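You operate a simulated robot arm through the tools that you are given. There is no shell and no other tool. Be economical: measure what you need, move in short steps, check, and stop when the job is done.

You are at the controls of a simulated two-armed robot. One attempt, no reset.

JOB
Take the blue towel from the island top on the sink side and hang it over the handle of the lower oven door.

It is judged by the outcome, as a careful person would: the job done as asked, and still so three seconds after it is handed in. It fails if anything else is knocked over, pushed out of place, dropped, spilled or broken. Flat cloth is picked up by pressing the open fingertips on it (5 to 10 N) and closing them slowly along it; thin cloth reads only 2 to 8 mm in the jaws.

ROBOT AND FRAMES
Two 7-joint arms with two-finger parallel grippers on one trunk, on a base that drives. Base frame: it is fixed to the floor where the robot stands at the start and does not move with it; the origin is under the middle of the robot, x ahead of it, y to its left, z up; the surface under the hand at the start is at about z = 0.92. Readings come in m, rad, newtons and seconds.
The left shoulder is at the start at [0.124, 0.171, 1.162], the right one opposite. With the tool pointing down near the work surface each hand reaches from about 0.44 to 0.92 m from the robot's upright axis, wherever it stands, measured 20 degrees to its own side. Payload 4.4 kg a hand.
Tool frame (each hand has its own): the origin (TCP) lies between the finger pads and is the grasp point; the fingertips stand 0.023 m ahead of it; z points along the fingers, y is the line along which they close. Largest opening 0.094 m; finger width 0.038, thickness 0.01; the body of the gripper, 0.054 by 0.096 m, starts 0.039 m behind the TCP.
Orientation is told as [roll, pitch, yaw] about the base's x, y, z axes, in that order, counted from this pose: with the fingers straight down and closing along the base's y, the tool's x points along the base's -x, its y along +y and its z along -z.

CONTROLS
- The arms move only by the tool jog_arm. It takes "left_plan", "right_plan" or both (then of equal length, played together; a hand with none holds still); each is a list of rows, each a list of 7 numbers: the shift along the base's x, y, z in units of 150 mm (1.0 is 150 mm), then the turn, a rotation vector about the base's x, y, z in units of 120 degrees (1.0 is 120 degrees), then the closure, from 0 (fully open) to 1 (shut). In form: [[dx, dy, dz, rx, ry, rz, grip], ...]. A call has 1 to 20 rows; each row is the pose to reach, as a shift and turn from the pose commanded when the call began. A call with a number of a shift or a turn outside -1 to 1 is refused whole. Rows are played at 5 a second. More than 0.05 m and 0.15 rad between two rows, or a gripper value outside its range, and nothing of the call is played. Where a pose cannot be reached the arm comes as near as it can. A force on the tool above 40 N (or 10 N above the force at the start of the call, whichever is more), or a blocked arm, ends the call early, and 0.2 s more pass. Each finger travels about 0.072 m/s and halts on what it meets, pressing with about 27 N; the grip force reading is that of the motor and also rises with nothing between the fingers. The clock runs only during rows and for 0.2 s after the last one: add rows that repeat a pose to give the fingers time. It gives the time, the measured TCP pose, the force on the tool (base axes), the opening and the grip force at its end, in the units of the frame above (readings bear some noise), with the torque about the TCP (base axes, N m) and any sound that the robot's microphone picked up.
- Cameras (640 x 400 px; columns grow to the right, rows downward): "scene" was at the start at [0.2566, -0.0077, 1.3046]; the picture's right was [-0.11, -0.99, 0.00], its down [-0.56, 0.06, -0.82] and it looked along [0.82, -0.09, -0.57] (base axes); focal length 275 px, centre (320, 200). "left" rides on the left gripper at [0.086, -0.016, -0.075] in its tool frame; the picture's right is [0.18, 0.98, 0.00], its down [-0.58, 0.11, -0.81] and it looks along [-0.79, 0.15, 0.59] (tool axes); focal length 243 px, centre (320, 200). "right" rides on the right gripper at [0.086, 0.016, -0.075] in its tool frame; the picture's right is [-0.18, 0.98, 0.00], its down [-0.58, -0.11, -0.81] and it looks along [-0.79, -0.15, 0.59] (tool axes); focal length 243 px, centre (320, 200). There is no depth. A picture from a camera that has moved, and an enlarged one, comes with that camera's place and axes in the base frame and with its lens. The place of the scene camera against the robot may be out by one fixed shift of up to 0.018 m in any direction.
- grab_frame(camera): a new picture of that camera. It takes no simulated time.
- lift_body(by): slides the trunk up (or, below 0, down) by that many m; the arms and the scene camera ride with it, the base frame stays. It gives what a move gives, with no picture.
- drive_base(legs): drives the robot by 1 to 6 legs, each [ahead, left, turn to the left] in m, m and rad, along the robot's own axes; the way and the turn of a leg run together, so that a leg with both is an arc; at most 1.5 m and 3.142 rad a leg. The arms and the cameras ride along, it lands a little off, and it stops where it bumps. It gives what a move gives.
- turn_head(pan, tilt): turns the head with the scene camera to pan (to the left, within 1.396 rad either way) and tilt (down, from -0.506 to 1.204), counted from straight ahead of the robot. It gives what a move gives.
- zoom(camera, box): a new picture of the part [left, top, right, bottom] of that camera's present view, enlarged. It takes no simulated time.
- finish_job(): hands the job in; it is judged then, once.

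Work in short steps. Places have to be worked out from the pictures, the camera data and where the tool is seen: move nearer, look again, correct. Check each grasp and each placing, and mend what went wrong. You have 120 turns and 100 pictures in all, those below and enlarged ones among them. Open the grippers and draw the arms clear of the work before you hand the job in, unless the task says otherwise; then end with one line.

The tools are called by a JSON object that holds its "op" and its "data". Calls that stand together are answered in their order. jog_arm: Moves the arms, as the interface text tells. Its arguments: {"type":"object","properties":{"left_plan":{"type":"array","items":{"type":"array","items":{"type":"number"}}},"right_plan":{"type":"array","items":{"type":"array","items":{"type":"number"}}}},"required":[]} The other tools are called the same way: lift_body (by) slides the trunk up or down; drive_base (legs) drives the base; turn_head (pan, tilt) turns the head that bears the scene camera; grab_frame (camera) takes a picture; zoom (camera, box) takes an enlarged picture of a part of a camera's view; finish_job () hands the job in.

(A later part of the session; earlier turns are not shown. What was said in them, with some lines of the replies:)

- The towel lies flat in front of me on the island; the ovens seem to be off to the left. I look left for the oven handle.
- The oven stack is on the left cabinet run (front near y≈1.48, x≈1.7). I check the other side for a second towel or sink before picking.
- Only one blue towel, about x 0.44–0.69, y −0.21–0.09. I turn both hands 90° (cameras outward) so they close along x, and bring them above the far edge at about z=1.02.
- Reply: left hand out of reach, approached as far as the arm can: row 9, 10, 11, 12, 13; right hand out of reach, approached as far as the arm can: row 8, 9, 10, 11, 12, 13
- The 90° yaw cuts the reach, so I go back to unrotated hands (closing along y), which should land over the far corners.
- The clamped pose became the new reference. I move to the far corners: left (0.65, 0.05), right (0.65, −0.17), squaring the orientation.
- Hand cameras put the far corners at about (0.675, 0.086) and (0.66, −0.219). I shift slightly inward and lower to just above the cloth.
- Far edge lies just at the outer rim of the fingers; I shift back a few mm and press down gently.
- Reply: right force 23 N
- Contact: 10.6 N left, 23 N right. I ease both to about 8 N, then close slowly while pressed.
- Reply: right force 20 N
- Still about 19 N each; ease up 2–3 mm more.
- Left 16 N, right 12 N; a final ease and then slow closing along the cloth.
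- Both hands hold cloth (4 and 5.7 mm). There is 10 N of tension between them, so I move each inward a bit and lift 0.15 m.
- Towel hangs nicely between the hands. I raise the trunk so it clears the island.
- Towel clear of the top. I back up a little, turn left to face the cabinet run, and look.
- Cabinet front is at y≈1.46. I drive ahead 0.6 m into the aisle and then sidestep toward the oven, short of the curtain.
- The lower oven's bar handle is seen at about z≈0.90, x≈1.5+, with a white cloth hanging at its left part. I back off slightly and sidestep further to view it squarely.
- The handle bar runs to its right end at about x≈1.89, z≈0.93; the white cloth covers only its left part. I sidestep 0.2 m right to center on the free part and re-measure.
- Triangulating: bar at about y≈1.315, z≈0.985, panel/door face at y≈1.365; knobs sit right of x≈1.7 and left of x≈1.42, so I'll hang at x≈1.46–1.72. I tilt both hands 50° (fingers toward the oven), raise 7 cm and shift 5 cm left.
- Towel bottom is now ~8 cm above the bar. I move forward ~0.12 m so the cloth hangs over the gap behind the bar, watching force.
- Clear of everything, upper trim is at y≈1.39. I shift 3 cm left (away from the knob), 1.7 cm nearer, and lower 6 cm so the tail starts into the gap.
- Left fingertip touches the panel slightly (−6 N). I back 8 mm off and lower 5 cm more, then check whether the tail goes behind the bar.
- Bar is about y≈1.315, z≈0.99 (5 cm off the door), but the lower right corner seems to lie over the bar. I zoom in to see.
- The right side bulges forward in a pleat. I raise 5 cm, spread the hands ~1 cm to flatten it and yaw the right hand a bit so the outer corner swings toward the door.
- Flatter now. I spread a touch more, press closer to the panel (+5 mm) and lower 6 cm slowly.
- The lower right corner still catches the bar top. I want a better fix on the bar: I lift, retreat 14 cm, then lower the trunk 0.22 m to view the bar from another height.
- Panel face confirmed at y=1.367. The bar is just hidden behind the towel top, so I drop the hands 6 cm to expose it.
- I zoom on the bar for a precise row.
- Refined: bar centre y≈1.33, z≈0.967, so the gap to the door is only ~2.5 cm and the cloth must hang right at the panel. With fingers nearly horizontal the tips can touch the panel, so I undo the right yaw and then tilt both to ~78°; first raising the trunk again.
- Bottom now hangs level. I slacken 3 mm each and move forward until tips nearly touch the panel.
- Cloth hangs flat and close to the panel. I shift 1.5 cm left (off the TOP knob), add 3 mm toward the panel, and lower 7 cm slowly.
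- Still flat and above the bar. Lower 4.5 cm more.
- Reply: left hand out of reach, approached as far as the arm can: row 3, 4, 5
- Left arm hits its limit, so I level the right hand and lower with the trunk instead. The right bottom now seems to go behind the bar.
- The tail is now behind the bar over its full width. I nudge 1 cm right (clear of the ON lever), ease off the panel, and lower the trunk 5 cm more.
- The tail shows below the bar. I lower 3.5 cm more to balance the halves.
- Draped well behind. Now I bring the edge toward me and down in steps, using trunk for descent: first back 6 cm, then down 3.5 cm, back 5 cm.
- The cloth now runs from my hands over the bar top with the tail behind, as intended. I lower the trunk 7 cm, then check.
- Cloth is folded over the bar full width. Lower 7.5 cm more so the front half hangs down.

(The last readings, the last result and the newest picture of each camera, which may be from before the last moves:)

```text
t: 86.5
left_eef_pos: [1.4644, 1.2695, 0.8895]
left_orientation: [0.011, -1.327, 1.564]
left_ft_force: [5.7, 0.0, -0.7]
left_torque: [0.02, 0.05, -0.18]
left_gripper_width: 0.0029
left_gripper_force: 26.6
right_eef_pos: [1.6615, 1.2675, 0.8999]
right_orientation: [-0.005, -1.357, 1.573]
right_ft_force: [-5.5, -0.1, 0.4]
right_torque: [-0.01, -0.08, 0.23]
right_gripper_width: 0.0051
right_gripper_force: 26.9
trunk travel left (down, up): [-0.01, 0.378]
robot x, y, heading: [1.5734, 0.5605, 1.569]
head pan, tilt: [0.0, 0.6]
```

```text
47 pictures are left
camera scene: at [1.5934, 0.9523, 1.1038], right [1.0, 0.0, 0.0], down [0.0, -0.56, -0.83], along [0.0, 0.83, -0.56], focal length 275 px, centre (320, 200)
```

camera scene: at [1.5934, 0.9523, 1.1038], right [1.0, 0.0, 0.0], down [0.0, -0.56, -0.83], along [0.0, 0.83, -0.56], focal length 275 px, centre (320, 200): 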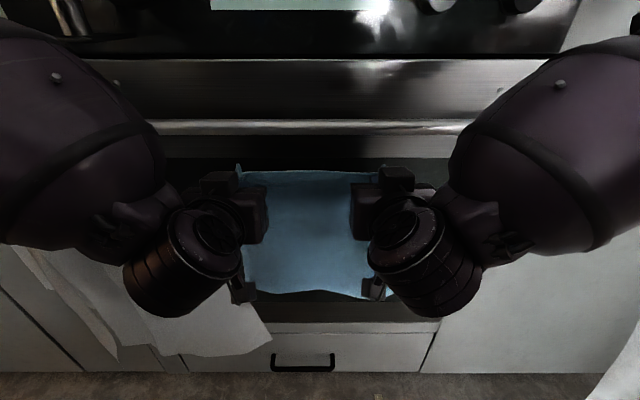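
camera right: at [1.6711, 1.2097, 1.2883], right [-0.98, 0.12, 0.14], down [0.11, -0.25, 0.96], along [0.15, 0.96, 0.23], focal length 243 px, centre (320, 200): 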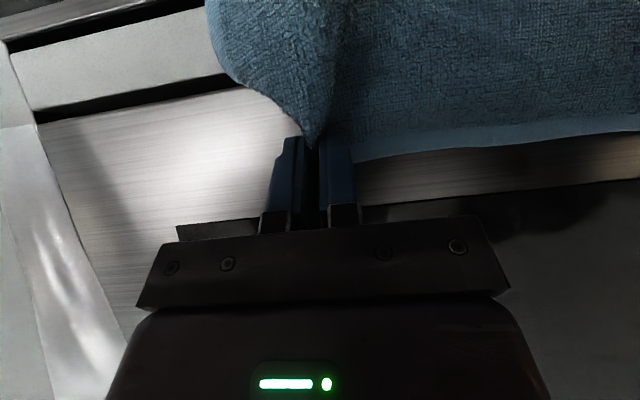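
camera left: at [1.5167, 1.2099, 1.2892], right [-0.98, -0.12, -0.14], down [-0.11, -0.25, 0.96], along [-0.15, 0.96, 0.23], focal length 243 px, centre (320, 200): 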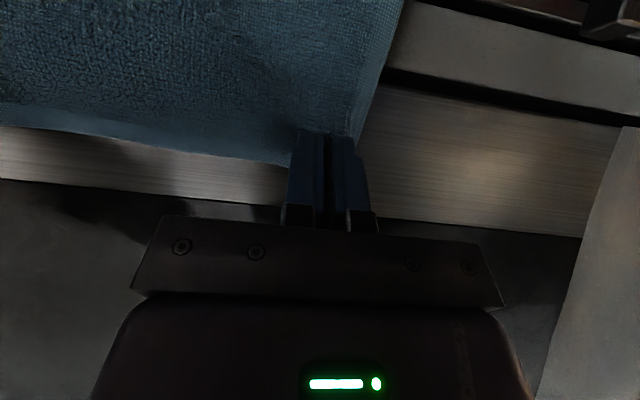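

The towel slid off the bar in that last descent (bar is bare, towel still held in both hands). I'll repeat: retreat, rise, and this time leave a longer tail and release earlier.

{"op": "jog_arm", "data": {"left_plan": [[0, -0.2, 0, 0, 0, 0, 1], [0, -0.4, 0, 0, 0, 0, 1], [0, -0.53, 0, 0, 0, 0, 1]], "right_plan": [[0, -0.2, 0, 0, 0, 0, 1], [0, -0.4, 0, 0, 0, 0, 1], [0, -0.53, 0, 0, 0, 0, 1]]}}

{"op": "lift_body", "data": {"by": 0.305}}

{"op": "jog_arm", "data": {"left_plan": [[0, 0, 0.2, 0.005, 0, 0, 1], [0, 0, 0.4, 0.01, 0, 0, 1], [0, 0, 0.6, 0.014, 0, 0, 1], [0, 0, 0.75, 0.014, 0, 0, 1]], "right_plan": [[0, 0, 0.2, 0, 0, 0, 1], [0, 0, 0.4, 0, 0, 0, 1], [0, 0, 0.58, 0, 0, 0, 1], [0, 0, 0.7, 0, 0, 0, 1]]}}

{"op": "grab_frame", "data": {"camera": "scene"}}

```text
t: 87.3
left_eef_pos: [1.4708, 1.2255, 0.8869]
left_orientation: [-0.007, -1.331, 1.586]
left_ft_force: [-0.8, -0.6, 0.8]
left_torque: [-0.01, -0.03, -0.07]
left_gripper_width: 0.0027
left_gripper_force: 27.4
left hand out of reach, approached as far as the arm can: row 2, 3
right_eef_pos: [1.6464, 1.2174, 0.9218]
right_orientation: [-0.022, -1.364, 1.591]
right_ft_force: [-1.4, -0.8, 1.1]
right_torque: [-0.02, -0.02, 0.0]
right_gripper_width: 0.0052
right_gripper_force: 27.4
right hand out of reach, approached as far as the arm can: row 2, 3
trunk travel left (down, up): [-0.01, 0.378]
robot x, y, heading: [1.5743, 0.5594, 1.574]
head pan, tilt: [0.0, 0.6]
```

```text
t: 90.3
left_eef_pos: [1.4766, 1.2299, 1.1879]
left_orientation: [0.009, -1.327, 1.563]
left_ft_force: [0.5, 0.9, -0.5]
left_torque: [0.01, -0.02, -0.06]
left_gripper_width: 0.0027
left_gripper_force: 27.6
right_eef_pos: [1.6502, 1.2196, 1.2209]
right_orientation: [-0.006, -1.355, 1.575]
right_ft_force: [-0.9, -0.4, 0.2]
right_torque: [0.0, 0.0, 0.06]
right_gripper_width: 0.005
right_gripper_force: 26.6
trunk travel left (down, up): [-0.315, 0.073]
robot x, y, heading: [1.5789, 0.5625, 1.568]
head pan, tilt: [0.0, 0.6]
```

```text
t: 91.3
left_eef_pos: [1.4761, 1.2286, 1.305]
left_orientation: [0.011, -1.357, 1.562]
left_ft_force: [0.6, -0.3, -0.7]
left_torque: [0.01, 0.03, 0.0]
left_gripper_width: 0.0024
left_gripper_force: 27.1
right_eef_pos: [1.65, 1.2187, 1.3274]
right_orientation: [-0.005, -1.356, 1.572]
right_ft_force: [-0.1, -0.8, 0.2]
right_torque: [-0.01, -0.01, 0.06]
right_gripper_width: 0.0047
right_gripper_force: 26.7
trunk travel left (down, up): [-0.315, 0.073]
robot x, y, heading: [1.578, 0.5615, 1.571]
head pan, tilt: [0.0, 0.6]
```

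```text
46 pictures are left
camera scene: at [1.5932, 0.7118, 1.4546], right [1.0, 0.0, 0.0], down [0.0, -0.56, -0.83], along [0.0, 0.83, -0.56], focal length 275 px, centre (320, 200)
```

scene: 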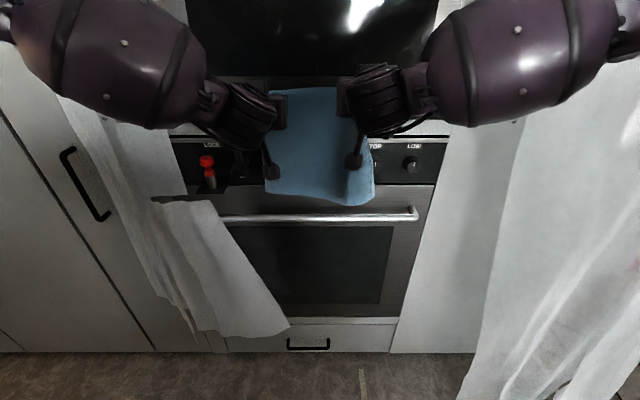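

Hands are free and high again. I re-spread to the earlier spacing and move to the panel.

{"op": "jog_arm", "data": {"left_plan": [[-0.03, 0.1, 0, 0, 0, 0, 1], [-0.06, 0.25, 0, 0, 0, 0, 1], [-0.07, 0.4, 0, 0, 0, 0, 1], [-0.07, 0.55, 0, 0, 0, 0, 1], [-0.07, 0.67, 0, 0, 0, 0, 1], [-0.07, 0.74, 0, 0, 0, 0, 1], [-0.07, 0.74, 0, 0, 0, 0, 1], [-0.07, 0.74, 0, 0, 0, 0, 1]], "right_plan": [[0.03, 0.16, -0.05, 0, 0, 0, 1], [0.06, 0.31, -0.1, 0, 0, 0, 1], [0.07, 0.46, -0.14, 0, 0, 0, 1], [0.07, 0.61, -0.14, 0, 0, 0, 1], [0.07, 0.74, -0.14, 0, 0, 0, 1], [0.07, 0.81, -0.14, 0, 0, 0, 1], [0.07, 0.81, -0.14, 0, 0, 0, 1], [0.07, 0.81, -0.14, 0, 0, 0, 1]]}}

{"op": "zoom", "data": {"camera": "scene", "box": [240, 80, 420, 230]}}

```text
t: 93.1
left_eef_pos: [1.4649, 1.3383, 1.3017]
left_orientation: [0.009, -1.356, 1.566]
left_ft_force: [3.2, -0.4, -0.6]
left_torque: [0.01, 0.06, -0.13]
left_gripper_width: 0.0028
left_gripper_force: 26.8
right_eef_pos: [1.6606, 1.3404, 1.3051]
right_orientation: [-0.005, -1.358, 1.574]
right_ft_force: [-3.2, -0.2, 0.1]
right_torque: [0.02, 0.01, 0.15]
right_gripper_width: 0.0047
right_gripper_force: 27.2
trunk travel left (down, up): [-0.315, 0.073]
robot x, y, heading: [1.5768, 0.5621, 1.569]
head pan, tilt: [0.0, 0.6]
```

```text
2.67 times, centred on (330, 155) of scene
camera zoom: at [1.5931, 0.7124, 1.4546], right [1.0, 0.0, 0.0], down [0.0, -0.57, -0.82], along [0.0, 0.82, -0.57], focal length 733 px, centre (293, 320)
```

zoom: 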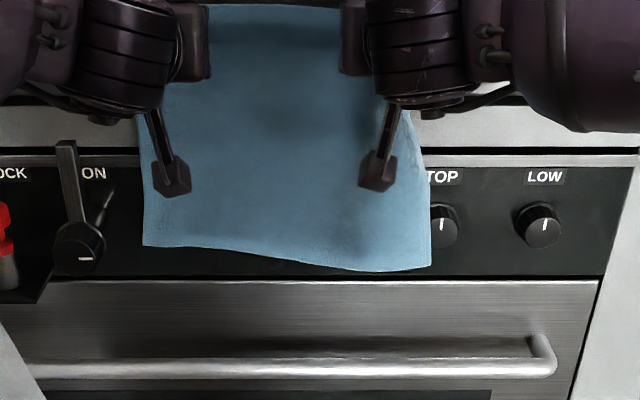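

Same state as before. I lower 7 cm by arm with a small left shift, then 5.5 cm by trunk.

{"op": "jog_arm", "data": {"left_plan": [[-0.06, 0.03, 0, 0, 0, 0, 1], [-0.06, 0.03, -0.07, 0, 0, 0, 1], [-0.06, 0.03, -0.14, 0, 0, 0, 1], [-0.06, 0.03, -0.21, 0, 0, 0, 1], [-0.06, 0.03, -0.28, 0, 0, 0, 1], [-0.06, 0.03, -0.35, 0, 0, 0, 1], [-0.06, 0.03, -0.41, 0, 0, 0, 1], [-0.06, 0.03, -0.48, 0, 0, 0, 1], [-0.06, 0.03, -0.48, 0, 0, 0, 1]], "right_plan": [[-0.06, 0.03, 0, 0, 0, 0, 1], [-0.06, 0.03, -0.07, 0, 0, 0, 1], [-0.06, 0.03, -0.14, 0, 0, 0, 1], [-0.06, 0.03, -0.21, 0, 0, 0, 1], [-0.06, 0.03, -0.28, 0, 0, 0, 1], [-0.06, 0.03, -0.35, 0, 0, 0, 1], [-0.06, 0.03, -0.41, 0, 0, 0, 1], [-0.06, 0.03, -0.48, 0, 0, 0, 1], [-0.06, 0.03, -0.48, 0, 0, 0, 1]]}}

{"op": "lift_body", "data": {"by": -0.055}}

{"op": "zoom", "data": {"camera": "scene", "box": [240, 110, 420, 260]}}

```text
t: 95.1
left_eef_pos: [1.4562, 1.3437, 1.229]
left_orientation: [0.008, -1.357, 1.567]
left_ft_force: [2.4, -4.1, -2.3]
left_torque: [0.0, 0.02, -0.1]
left_gripper_width: 0.0029
left_gripper_force: 27.0
right_eef_pos: [1.6515, 1.3445, 1.2353]
right_orientation: [-0.004, -1.358, 1.572]
right_ft_force: [-1.9, -8.1, -0.2]
right_torque: [0.1, 0.0, 0.13]
right_gripper_width: 0.005
right_gripper_force: 26.7
trunk travel left (down, up): [-0.315, 0.073]
robot x, y, heading: [1.5774, 0.5586, 1.568]
head pan, tilt: [0.0, 0.6]
```

```text
t: 96.1
left_eef_pos: [1.4572, 1.3422, 1.174]
left_orientation: [0.011, -1.354, 1.562]
left_ft_force: [4.9, -10.0, -2.8]
left_torque: [0.01, 0.04, -0.1]
left_gripper_width: 0.0026
left_gripper_force: 27.3
right_eef_pos: [1.6528, 1.3434, 1.179]
right_orientation: [-0.004, -1.358, 1.574]
right_ft_force: [-3.6, -3.2, -1.1]
right_torque: [0.0, -0.02, 0.14]
right_gripper_width: 0.0051
right_gripper_force: 26.5
trunk travel left (down, up): [-0.26, 0.128]
robot x, y, heading: [1.5795, 0.5631, 1.565]
head pan, tilt: [0.0, 0.6]
```

```text
2.67 times, centred on (330, 185) of scene
camera zoom: at [1.5931, 0.7333, 1.3969], right [1.0, 0.0, 0.0], down [0.0, -0.56, -0.83], along [0.0, 0.83, -0.56], focal length 733 px, centre (293, 240)
```

zoom: 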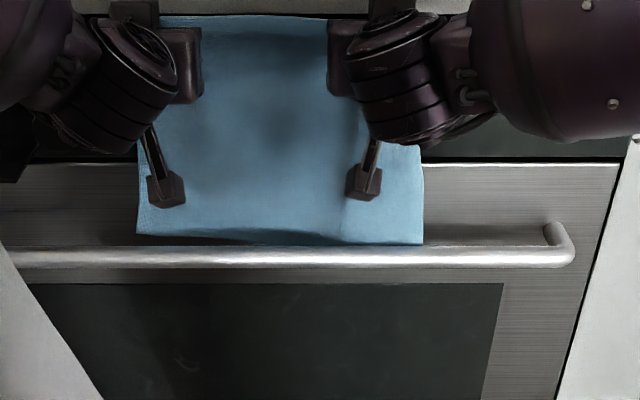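

Tail bottom is at the back of the bar. Ease off the panel, shift 1 cm right, and lower by trunk 6 cm.

{"op": "jog_arm", "data": {"left_plan": [[0.03, -0.02, 0, 0, 0, 0, 1], [0.06, -0.02, 0, 0, 0, 0, 1]], "right_plan": [[0.03, -0.01, 0, 0, 0, 0, 1], [0.06, -0.01, 0, 0, 0, 0, 1]]}}

{"op": "lift_body", "data": {"by": -0.06}}

{"op": "zoom", "data": {"camera": "scene", "box": [220, 110, 430, 270]}}

```text
t: 96.7
left_eef_pos: [1.4653, 1.3412, 1.1745]
left_orientation: [0.011, -1.358, 1.563]
left_ft_force: [2.9, -1.0, 0.2]
left_torque: [0.02, 0.0, -0.11]
left_gripper_width: 0.003
left_gripper_force: 26.9
right_eef_pos: [1.6613, 1.3432, 1.1793]
right_orientation: [-0.005, -1.358, 1.574]
right_ft_force: [-3.3, -1.8, 1.1]
right_torque: [0.06, -0.02, 0.14]
right_gripper_width: 0.0051
right_gripper_force: 26.9
trunk travel left (down, up): [-0.26, 0.128]
robot x, y, heading: [1.576, 0.5604, 1.566]
head pan, tilt: [0.0, 0.6]
```

```text
t: 97.7
left_eef_pos: [1.4659, 1.3415, 1.1145]
left_orientation: [0.007, -1.359, 1.567]
left_ft_force: [4.8, -2.3, -0.4]
left_torque: [-0.04, 0.03, -0.12]
left_gripper_width: 0.0028
left_gripper_force: 27.3
right_eef_pos: [1.661, 1.3434, 1.1189]
right_orientation: [-0.007, -1.359, 1.575]
right_ft_force: [-3.9, -1.9, -1.0]
right_torque: [-0.02, -0.05, 0.15]
right_gripper_width: 0.0049
right_gripper_force: 26.8
trunk travel left (down, up): [-0.2, 0.188]
robot x, y, heading: [1.5783, 0.5614, 1.573]
head pan, tilt: [0.0, 0.6]
```

```text
2.50 times, centred on (325, 190) of scene
camera zoom: at [1.5931, 0.7794, 1.3326], right [1.0, 0.0, 0.0], down [0.0, -0.56, -0.83], along [0.0, 0.83, -0.56], focal length 687 px, centre (308, 225)
```

zoom: 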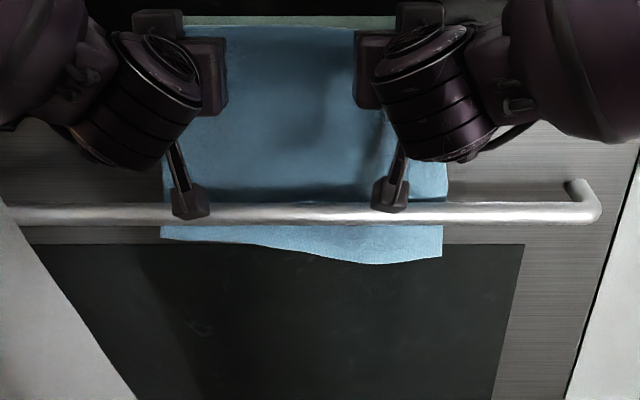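

Tail is behind the full width again. Lower 5.5 cm more for a longer tail.

{"op": "lift_body", "data": {"by": -0.055}}

{"op": "zoom", "data": {"camera": "scene", "box": [220, 110, 430, 270]}}

```text
t: 98.6
left_eef_pos: [1.4664, 1.3415, 1.0593]
left_orientation: [0.009, -1.356, 1.565]
left_ft_force: [4.0, -1.4, -0.1]
left_torque: [-0.02, 0.06, -0.13]
left_gripper_width: 0.0027
left_gripper_force: 27.3
right_eef_pos: [1.6605, 1.3431, 1.0638]
right_orientation: [-0.002, -1.359, 1.571]
right_ft_force: [-4.8, -3.9, -0.9]
right_torque: [-0.01, -0.05, 0.15]
right_gripper_width: 0.005
right_gripper_force: 27.0
trunk travel left (down, up): [-0.145, 0.243]
robot x, y, heading: [1.5762, 0.5607, 1.566]
head pan, tilt: [0.0, 0.6]
```

```text
2.50 times, centred on (325, 190) of scene
camera zoom: at [1.5932, 0.8335, 1.2696], right [1.0, 0.0, 0.0], down [0.0, -0.56, -0.83], along [0.0, 0.83, -0.56], focal length 687 px, centre (308, 225)
```

zoom: 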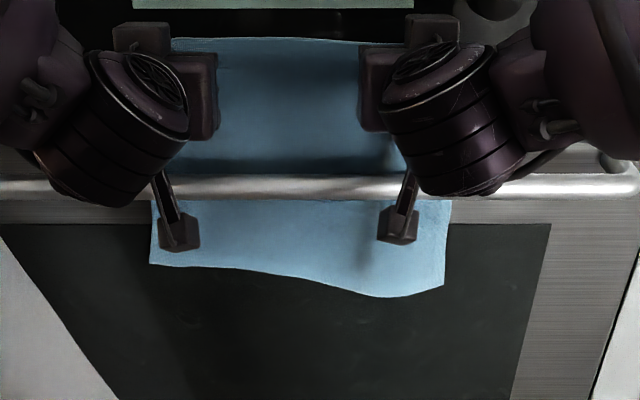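

Tail is about 11–15 cm below the bar top, hands ~8 cm above. Now bring the edge over the bar: back 5 cm, down 3 cm, back 4.5 cm.

{"op": "jog_arm", "data": {"left_plan": [[0, -0.12, 0, 0, 0, 0, 1], [0, -0.24, 0, 0, 0, 0, 1], [0, -0.34, 0, 0, 0, 0, 1], [0, -0.34, 0, 0, 0, 0, 1]], "right_plan": [[0, -0.12, 0, 0, 0, 0, 1], [0, -0.24, 0, 0, 0, 0, 1], [0, -0.34, 0, 0, 0, 0, 1], [0, -0.34, 0, 0, 0, 0, 1]]}}

{"op": "lift_body", "data": {"by": -0.03}}

{"op": "jog_arm", "data": {"left_plan": [[0, -0.1, 0, 0, 0, 0, 1], [0, -0.2, 0, 0, 0, 0, 1], [0, -0.28, 0, 0, 0, 0, 1], [0, -0.28, 0, 0, 0, 0, 1]], "right_plan": [[0, -0.1, 0, 0, 0, 0, 1], [0, -0.2, 0, 0, 0, 0, 1], [0, -0.28, 0, 0, 0, 0, 1], [0, -0.28, 0, 0, 0, 0, 1]]}}

{"op": "zoom", "data": {"camera": "scene", "box": [210, 110, 430, 270]}}

```text
t: 99.6
left_eef_pos: [1.4653, 1.2903, 1.0581]
left_orientation: [0.007, -1.356, 1.567]
left_ft_force: [2.8, 0.2, 0.4]
left_torque: [0.01, 0.01, -0.1]
left_gripper_width: 0.0027
left_gripper_force: 26.7
right_eef_pos: [1.6608, 1.2934, 1.0635]
right_orientation: [-0.004, -1.359, 1.57]
right_ft_force: [-2.9, 0.2, 0.1]
right_torque: [0.06, -0.01, 0.13]
right_gripper_width: 0.0051
right_gripper_force: 27.2
trunk travel left (down, up): [-0.145, 0.243]
robot x, y, heading: [1.5822, 0.56, 1.573]
head pan, tilt: [0.0, 0.6]
```

```text
t: 100.4
left_eef_pos: [1.466, 1.288, 1.0342]
left_orientation: [0.008, -1.361, 1.567]
left_ft_force: [3.8, -0.2, 0.8]
left_torque: [-0.05, 0.03, -0.08]
left_gripper_width: 0.0028
left_gripper_force: 26.8
right_eef_pos: [1.6608, 1.2899, 1.0375]
right_orientation: [-0.002, -1.361, 1.573]
right_ft_force: [-3.5, -0.1, 0.0]
right_torque: [-0.05, -0.02, 0.11]
right_gripper_width: 0.0051
right_gripper_force: 27.1
trunk travel left (down, up): [-0.115, 0.273]
robot x, y, heading: [1.5776, 0.5617, 1.57]
head pan, tilt: [0.0, 0.6]
```

```text
t: 101.4
left_eef_pos: [1.4652, 1.2488, 1.0286]
left_orientation: [0.009, -1.356, 1.566]
left_ft_force: [3.3, -0.9, -1.0]
left_torque: [-0.01, 0.01, -0.12]
left_gripper_width: 0.0029
left_gripper_force: 27.3
right_eef_pos: [1.661, 1.2508, 1.0343]
right_orientation: [-0.004, -1.358, 1.573]
right_ft_force: [-3.7, -0.5, 0.2]
right_torque: [0.04, 0.0, 0.17]
right_gripper_width: 0.0047
right_gripper_force: 27.0
trunk travel left (down, up): [-0.115, 0.273]
robot x, y, heading: [1.5764, 0.5625, 1.566]
head pan, tilt: [0.0, 0.6]
```

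```text
2.50 times, centred on (320, 190) of scene
camera zoom: at [1.5932, 0.8652, 1.2332], right [1.0, 0.0, 0.0], down [0.0, -0.56, -0.83], along [0.0, 0.83, -0.56], focal length 687 px, centre (320, 225)
```

zoom: 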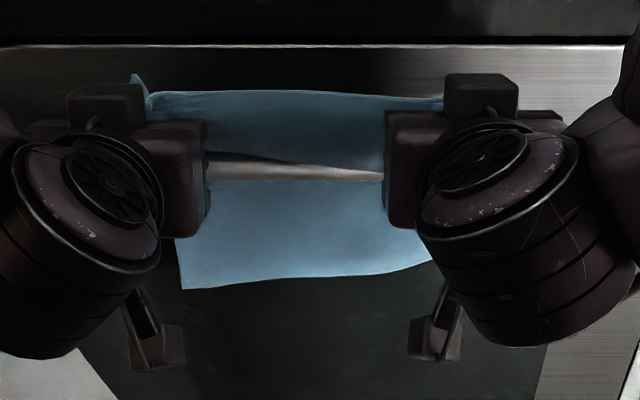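

Same geometry as last time's good state. Lower trunk 4.5 cm.

{"op": "lift_body", "data": {"by": -0.045}}

{"op": "zoom", "data": {"camera": "scene", "box": [210, 110, 430, 270]}}

```text
t: 102.3
left_eef_pos: [1.4671, 1.2472, 0.9878]
left_orientation: [0.006, -1.362, 1.57]
left_ft_force: [4.0, -0.3, -0.3]
left_torque: [-0.04, 0.04, -0.09]
left_gripper_width: 0.0026
left_gripper_force: 27.2
right_eef_pos: [1.6612, 1.2496, 0.9914]
right_orientation: [-0.003, -1.362, 1.57]
right_ft_force: [-3.9, 0.2, 0.5]
right_torque: [-0.03, -0.06, 0.16]
right_gripper_width: 0.0049
right_gripper_force: 26.9
trunk travel left (down, up): [-0.07, 0.318]
robot x, y, heading: [1.5773, 0.5594, 1.567]
head pan, tilt: [0.0, 0.6]
```

```text
2.50 times, centred on (320, 190) of scene
camera zoom: at [1.5933, 0.9068, 1.1773], right [1.0, 0.0, 0.0], down [0.0, -0.56, -0.83], along [0.0, 0.83, -0.56], focal length 687 px, centre (320, 225)
```

zoom: 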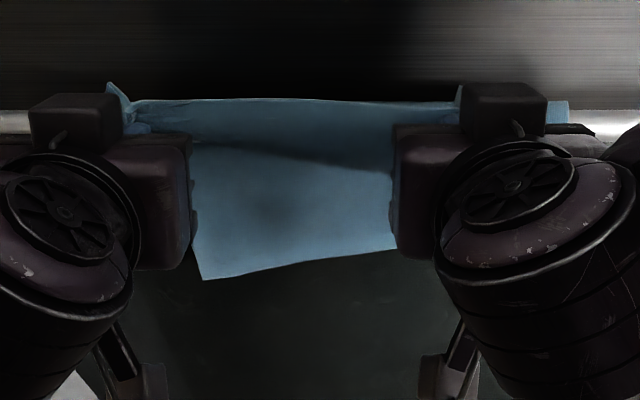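

Cloth lies over the bar; tail ~13–16 cm, front ~10 cm. I lower the hands 3 cm by arm (not trunk) to balance it.

{"op": "jog_arm", "data": {"left_plan": [[0, 0, -0.07, 0, 0, 0, 1], [0, 0, -0.14, 0, 0, 0, 1], [0, 0, -0.2, 0, 0, 0, 1], [0, 0, -0.2, 0, 0, 0, 1]], "right_plan": [[0, 0, -0.07, 0, 0, 0, 1], [0, 0, -0.14, 0, 0, 0, 1], [0, 0, -0.2, 0, 0, 0, 1], [0, 0, -0.2, 0, 0, 0, 1]]}}

{"op": "zoom", "data": {"camera": "scene", "box": [210, 110, 430, 270]}}

```text
t: 103.3
left_eef_pos: [1.4647, 1.2467, 0.9539]
left_orientation: [0.009, -1.358, 1.566]
left_ft_force: [4.4, 0.2, 0.2]
left_torque: [-0.02, 0.02, -0.14]
left_gripper_width: 0.0027
left_gripper_force: 27.2
right_eef_pos: [1.661, 1.251, 0.9582]
right_orientation: [-0.004, -1.359, 1.573]
right_ft_force: [-4.2, 0.0, 0.6]
right_torque: [-0.02, -0.06, 0.14]
right_gripper_width: 0.0049
right_gripper_force: 27.3
trunk travel left (down, up): [-0.07, 0.318]
robot x, y, heading: [1.5796, 0.5588, 1.566]
head pan, tilt: [0.0, 0.6]
```

```text
2.50 times, centred on (320, 190) of scene
camera zoom: at [1.5933, 0.9086, 1.1763], right [1.0, 0.0, 0.0], down [0.0, -0.56, -0.83], along [0.0, 0.83, -0.56], focal length 687 px, centre (320, 225)
```

zoom: 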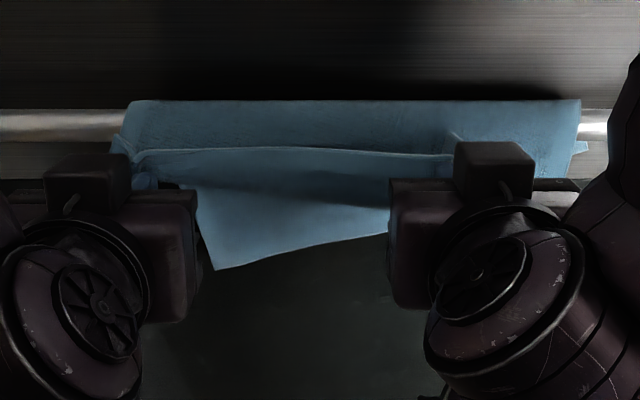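

Nearly balanced. I lower 1.5 cm more and open both grippers gradually.

{"op": "jog_arm", "data": {"left_plan": [[0, 0, -0.05, 0, 0, 0, 1], [0, 0, -0.1, 0, 0, 0, 1], [0, 0, -0.1, 0, 0, 0, 1], [0, 0, -0.1, 0, 0, 0, 0.9], [0, 0, -0.1, 0, 0, 0, 0.8], [0, 0, -0.1, 0, 0, 0, 0.7], [0, 0, -0.1, 0, 0, 0, 0.6], [0, 0, -0.1, 0, 0, 0, 0.6], [0, 0, -0.1, 0, 0, 0, 0.6]], "right_plan": [[0, 0, -0.05, 0, 0, 0, 1], [0, 0, -0.1, 0, 0, 0, 1], [0, 0, -0.1, 0, 0, 0, 1], [0, 0, -0.1, 0, 0, 0, 0.9], [0, 0, -0.1, 0, 0, 0, 0.8], [0, 0, -0.1, 0, 0, 0, 0.7], [0, 0, -0.1, 0, 0, 0, 0.6], [0, 0, -0.1, 0, 0, 0, 0.6], [0, 0, -0.1, 0, 0, 0, 0.6]]}}

{"op": "zoom", "data": {"camera": "scene", "box": [210, 110, 430, 270]}}

```text
t: 105.3
left_eef_pos: [1.4662, 1.2488, 0.9378]
left_orientation: [0.009, -1.356, 1.567]
left_ft_force: [-0.3, 0.0, -0.7]
left_torque: [-0.02, 0.0, 0.03]
left_gripper_width: 0.0377
left_gripper_force: 0.1
right_eef_pos: [1.6622, 1.2497, 0.9437]
right_orientation: [-0.006, -1.357, 1.573]
right_ft_force: [0.5, 0.9, -0.2]
right_torque: [-0.04, 0.03, 0.02]
right_gripper_width: 0.0375
right_gripper_force: 0.0
trunk travel left (down, up): [-0.07, 0.318]
robot x, y, heading: [1.5776, 0.5588, 1.574]
head pan, tilt: [0.0, 0.6]
```

```text
2.50 times, centred on (320, 190) of scene
camera zoom: at [1.5933, 0.9087, 1.1763], right [1.0, 0.0, 0.0], down [0.0, -0.56, -0.83], along [0.0, 0.83, -0.56], focal length 687 px, centre (320, 225)
```

zoom: 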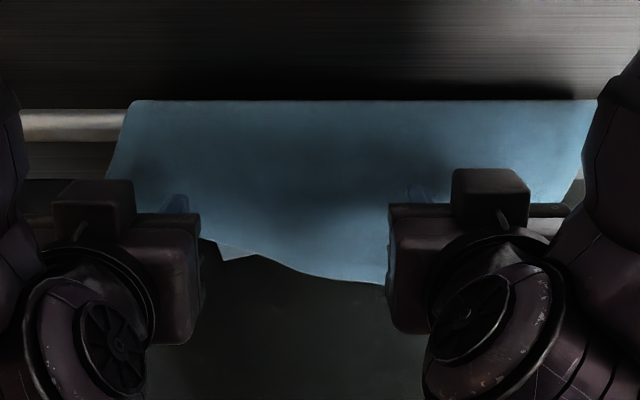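

Towel's front half now hangs over the bar. I withdraw the hands slowly toward me.

{"op": "jog_arm", "data": {"left_plan": [[0, -0.05, 0, 0, 0, 0, 0.6], [0, -0.1, 0, 0, 0, 0, 0.6], [0, -0.15, 0, 0, 0, 0, 0.6], [0, -0.2, 0, 0, 0, 0, 0.6], [0, -0.25, 0, 0, 0, 0, 0.6], [0, -0.3, 0, 0, 0, 0, 0.6]], "right_plan": [[0, -0.05, 0, 0, 0, 0, 0.6], [0, -0.1, 0, 0, 0, 0, 0.6], [0, -0.15, 0, 0, 0, 0, 0.6], [0, -0.2, 0, 0, 0, 0, 0.6], [0, -0.25, 0, 0, 0, 0, 0.6], [0, -0.3, 0, 0, 0, 0, 0.6]]}}

{"op": "zoom", "data": {"camera": "scene", "box": [210, 110, 430, 270]}}

{"op": "grab_frame", "data": {"camera": "left"}}

```text
t: 106.7
left_eef_pos: [1.4659, 1.2041, 0.9379]
left_orientation: [0.008, -1.356, 1.565]
left_ft_force: [-0.5, -0.6, -0.3]
left_torque: [0.03, 0.02, -0.01]
left_gripper_width: 0.0377
left_gripper_force: 0.1
right_eef_pos: [1.6602, 1.2044, 0.9428]
right_orientation: [-0.006, -1.358, 1.575]
right_ft_force: [0.0, 0.5, 0.3]
right_torque: [-0.01, 0.01, 0.02]
right_gripper_width: 0.0375
right_gripper_force: 0.0
trunk travel left (down, up): [-0.07, 0.318]
robot x, y, heading: [1.5735, 0.561, 1.566]
head pan, tilt: [0.0, 0.6]
```

```text
2.50 times, centred on (320, 190) of scene
camera zoom: at [1.5933, 0.9088, 1.1762], right [1.0, 0.0, 0.0], down [0.0, -0.56, -0.83], along [0.0, 0.83, -0.56], focal length 687 px, centre (320, 225)
```

zoom: 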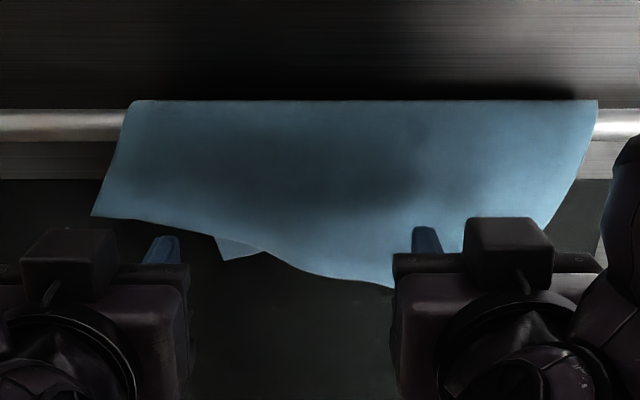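

```text
36 pictures are left
camera left: at [1.4832, 1.1122, 0.871], right [-0.98, -0.04, -0.18], down [-0.11, -0.66, 0.74], along [-0.15, 0.75, 0.65], focal length 243 px, centre (320, 200)
```

left: 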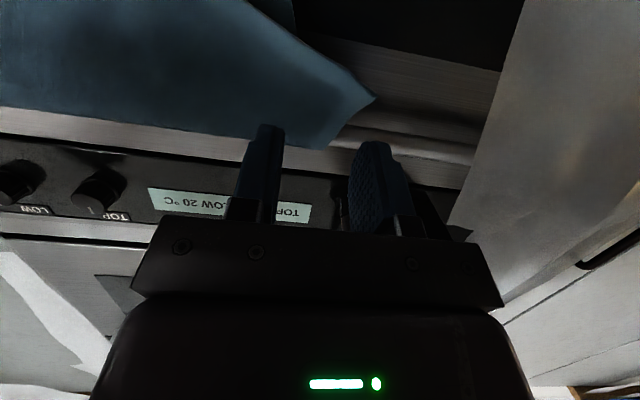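

Towel hangs on the bar with both halves. I withdraw further and then check for stability.

{"op": "jog_arm", "data": {"left_plan": [[0, -0.08, 0, 0, 0, 0, 0.6], [0, -0.16, 0, 0, 0, 0, 0.6], [0, -0.24, 0, 0, 0, 0, 0.6], [0, -0.3, 0, 0, 0, 0, 0.6]], "right_plan": [[0, -0.08, 0, 0, 0, 0, 0.6], [0, -0.16, 0, 0, 0, 0, 0.6], [0, -0.24, 0, 0, 0, 0, 0.6], [0, -0.3, 0, 0, 0, 0, 0.6]]}}

{"op": "grab_frame", "data": {"camera": "scene"}}

```text
t: 107.7
left_eef_pos: [1.481, 1.1774, 0.9318]
left_orientation: [0.01, -1.357, 1.563]
left_ft_force: [0.3, -0.2, 0.0]
left_torque: [-0.04, 0.01, 0.04]
left_gripper_width: 0.0375
left_gripper_force: 0.0
left hand out of reach, approached as far as the arm can: row 2, 3, 4
right_eef_pos: [1.6618, 1.1813, 0.9432]
right_orientation: [0.0, -1.358, 1.569]
right_ft_force: [-0.1, -0.1, -0.1]
right_torque: [0.02, 0.0, 0.02]
right_gripper_width: 0.0378
right_gripper_force: 0.0
right hand out of reach, approached as far as the arm can: row 3, 4
trunk travel left (down, up): [-0.07, 0.318]
robot x, y, heading: [1.5753, 0.562, 1.573]
head pan, tilt: [0.0, 0.6]
```

```text
35 pictures are left
camera scene: at [1.5945, 0.9082, 1.1765], right [1.0, 0.0, 0.0], down [0.0, -0.56, -0.83], along [0.0, 0.83, -0.56], focal length 275 px, centre (320, 200)
```

scene: 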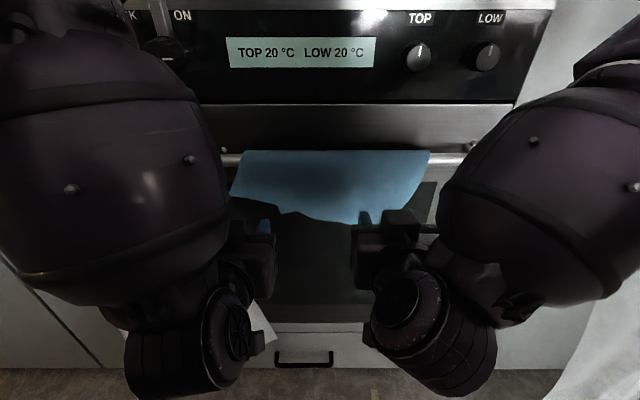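

Hands are free, tips ~10 cm from the cloth. I raise the trunk and draw the hands back to see the result.

{"op": "lift_body", "data": {"by": 0.24}}

{"op": "jog_arm", "data": {"left_plan": [[-0.1, -0.1, 0.1, 0, 0, 0, 0.6], [-0.25, -0.2, 0.2, 0, 0, 0, 0.6], [-0.4, -0.3, 0.3, 0, 0, 0, 0.6], [-0.55, -0.4, 0.4, 0, 0, 0, 0.6]], "right_plan": [[0.1, -0.1, 0.1, 0, 0, 0, 0.6], [0.25, -0.2, 0.2, 0, 0, 0, 0.6], [0.4, -0.3, 0.3, 0, 0, 0, 0.6], [0.55, -0.4, 0.4, 0, 0, 0, 0.6]]}}

{"op": "grab_frame", "data": {"camera": "scene"}}

{"op": "zoom", "data": {"camera": "scene", "box": [200, 140, 460, 300]}}

```text
t: 110.2
left_eef_pos: [1.479, 1.1788, 1.1695]
left_orientation: [0.009, -1.354, 1.568]
left_ft_force: [0.0, 0.1, 0.3]
left_torque: [0.0, 0.0, -0.01]
left_gripper_width: 0.0375
left_gripper_force: 0.0
right_eef_pos: [1.66, 1.1819, 1.1817]
right_orientation: [-0.005, -1.355, 1.574]
right_ft_force: [1.2, 0.7, 0.5]
right_torque: [-0.02, 0.01, 0.02]
right_gripper_width: 0.0377
right_gripper_force: 0.1
trunk travel left (down, up): [-0.31, 0.078]
robot x, y, heading: [1.5804, 0.5591, 1.568]
head pan, tilt: [0.0, 0.6]
```

```text
t: 111.2
left_eef_pos: [1.4254, 1.1151, 1.2444]
left_orientation: [0.023, -1.351, 1.568]
left_ft_force: [-0.1, -0.6, -0.3]
left_torque: [0.05, 0.02, 0.0]
left_gripper_width: 0.0374
left_gripper_force: 0.0
left hand out of reach, approached as far as the arm can: row 2, 3, 4
right_eef_pos: [1.7282, 1.1174, 1.253]
right_orientation: [-0.01, -1.355, 1.571]
right_ft_force: [0.1, 0.4, -0.8]
right_torque: [0.02, 0.01, -0.01]
right_gripper_width: 0.0375
right_gripper_force: 0.1
right hand out of reach, approached as far as the arm can: row 3, 4
trunk travel left (down, up): [-0.31, 0.078]
robot x, y, heading: [1.5744, 0.5586, 1.567]
head pan, tilt: [0.0, 0.6]
```

```text
34 pictures are left
camera scene: at [1.5931, 0.7113, 1.4497], right [1.0, 0.0, 0.0], down [0.0, -0.56, -0.83], along [0.0, 0.83, -0.56], focal length 275 px, centre (320, 200)
```

scene: 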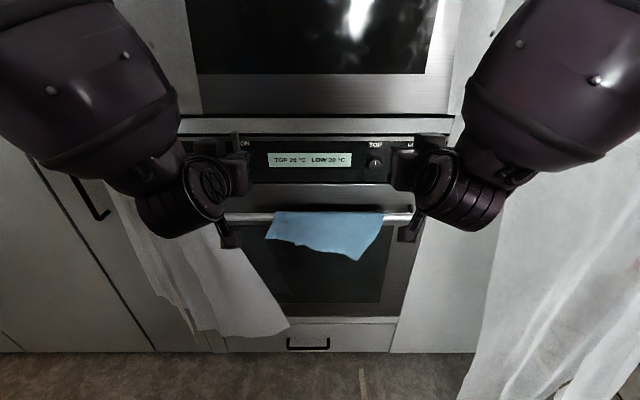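

```text
2.46 times, centred on (330, 220) of scene
camera zoom: at [1.5931, 0.7113, 1.4497], right [1.0, 0.0, 0.0], down [0.0, -0.56, -0.83], along [0.0, 0.83, -0.56], focal length 676 px, centre (295, 151)
```

zoom: 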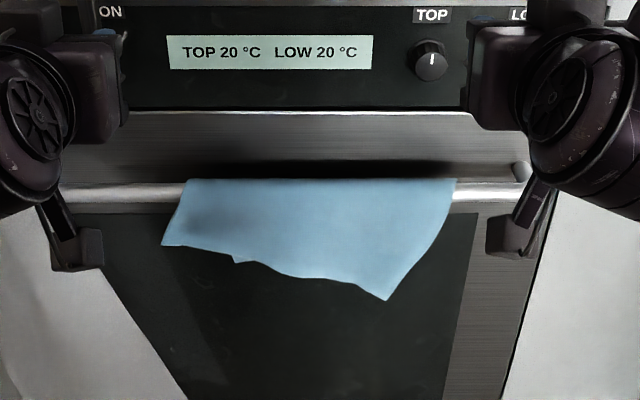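

The towel hangs over the bar, both halves draped and steady. I open the grippers fully, wait, and take one last check.

{"op": "jog_arm", "data": {"left_plan": [[0, 0, 0.05, 0, 0, 0, 0.3], [0, 0, 0.1, 0, 0, 0, 0], [0, 0, 0.15, 0, 0, 0, 0], [0, 0, 0.15, 0, 0, 0, 0], [0, 0, 0.15, 0, 0, 0, 0], [0, 0, 0.15, 0, 0, 0, 0], [0, 0, 0.15, 0, 0, 0, 0], [0, 0, 0.15, 0, 0, 0, 0], [0, 0, 0.15, 0, 0, 0, 0], [0, 0, 0.15, 0, 0, 0, 0], [0, 0, 0.15, 0, 0, 0, 0], [0, 0, 0.15, 0, 0, 0, 0], [0, 0, 0.15, 0, 0, 0, 0], [0, 0, 0.15, 0, 0, 0, 0]], "right_plan": [[0, 0, 0.05, 0, 0, 0, 0.3], [0, 0, 0.1, 0, 0, 0, 0], [0, 0, 0.15, 0, 0, 0, 0], [0, 0, 0.15, 0, 0, 0, 0], [0, 0, 0.15, 0, 0, 0, 0], [0, 0, 0.15, 0, 0, 0, 0], [0, 0, 0.15, 0, 0, 0, 0], [0, 0, 0.15, 0, 0, 0, 0], [0, 0, 0.15, 0, 0, 0, 0], [0, 0, 0.15, 0, 0, 0, 0], [0, 0, 0.15, 0, 0, 0, 0], [0, 0, 0.15, 0, 0, 0, 0], [0, 0, 0.15, 0, 0, 0, 0], [0, 0, 0.15, 0, 0, 0, 0]]}}

{"op": "zoom", "data": {"camera": "scene", "box": [200, 140, 460, 300]}}

```text
t: 114.2
left_eef_pos: [1.4258, 1.1157, 1.2657]
left_orientation: [0.01, -1.357, 1.565]
left_ft_force: [0.1, 1.1, -0.4]
left_torque: [-0.02, -0.03, -0.02]
left_gripper_width: 0.0943
left_gripper_force: 0.0
right_eef_pos: [1.7262, 1.1209, 1.2724]
right_orientation: [-0.005, -1.356, 1.572]
right_ft_force: [0.9, 0.1, -0.7]
right_torque: [0.01, -0.03, 0.0]
right_gripper_width: 0.0944
right_gripper_force: 0.1
trunk travel left (down, up): [-0.31, 0.078]
robot x, y, heading: [1.5779, 0.5572, 1.57]
head pan, tilt: [0.0, 0.6]
```

```text
2.46 times, centred on (330, 220) of scene
camera zoom: at [1.593, 0.7135, 1.4494], right [1.0, 0.0, 0.0], down [0.0, -0.56, -0.83], along [0.0, 0.83, -0.56], focal length 676 px, centre (295, 151)
```

zoom: 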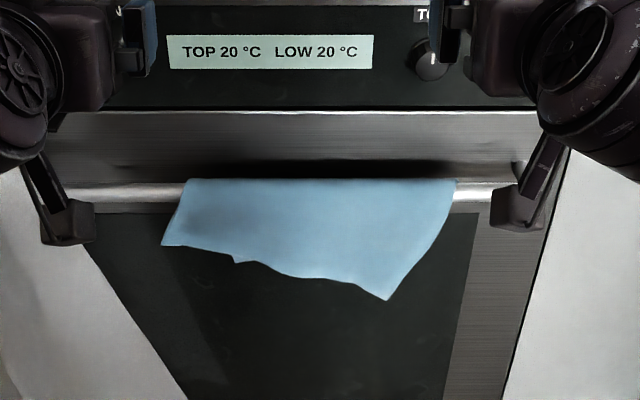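

The towel has not moved in over 3 s, the grippers are open and clear; I hand the job in.

{"op": "finish_job", "data": {}}

```text
The job is handed in.
```

The blue towel is hanging over the handle of the lower oven door; it stayed put for over 3 seconds with both grippers open and clear, and I saw nothing else disturbed.
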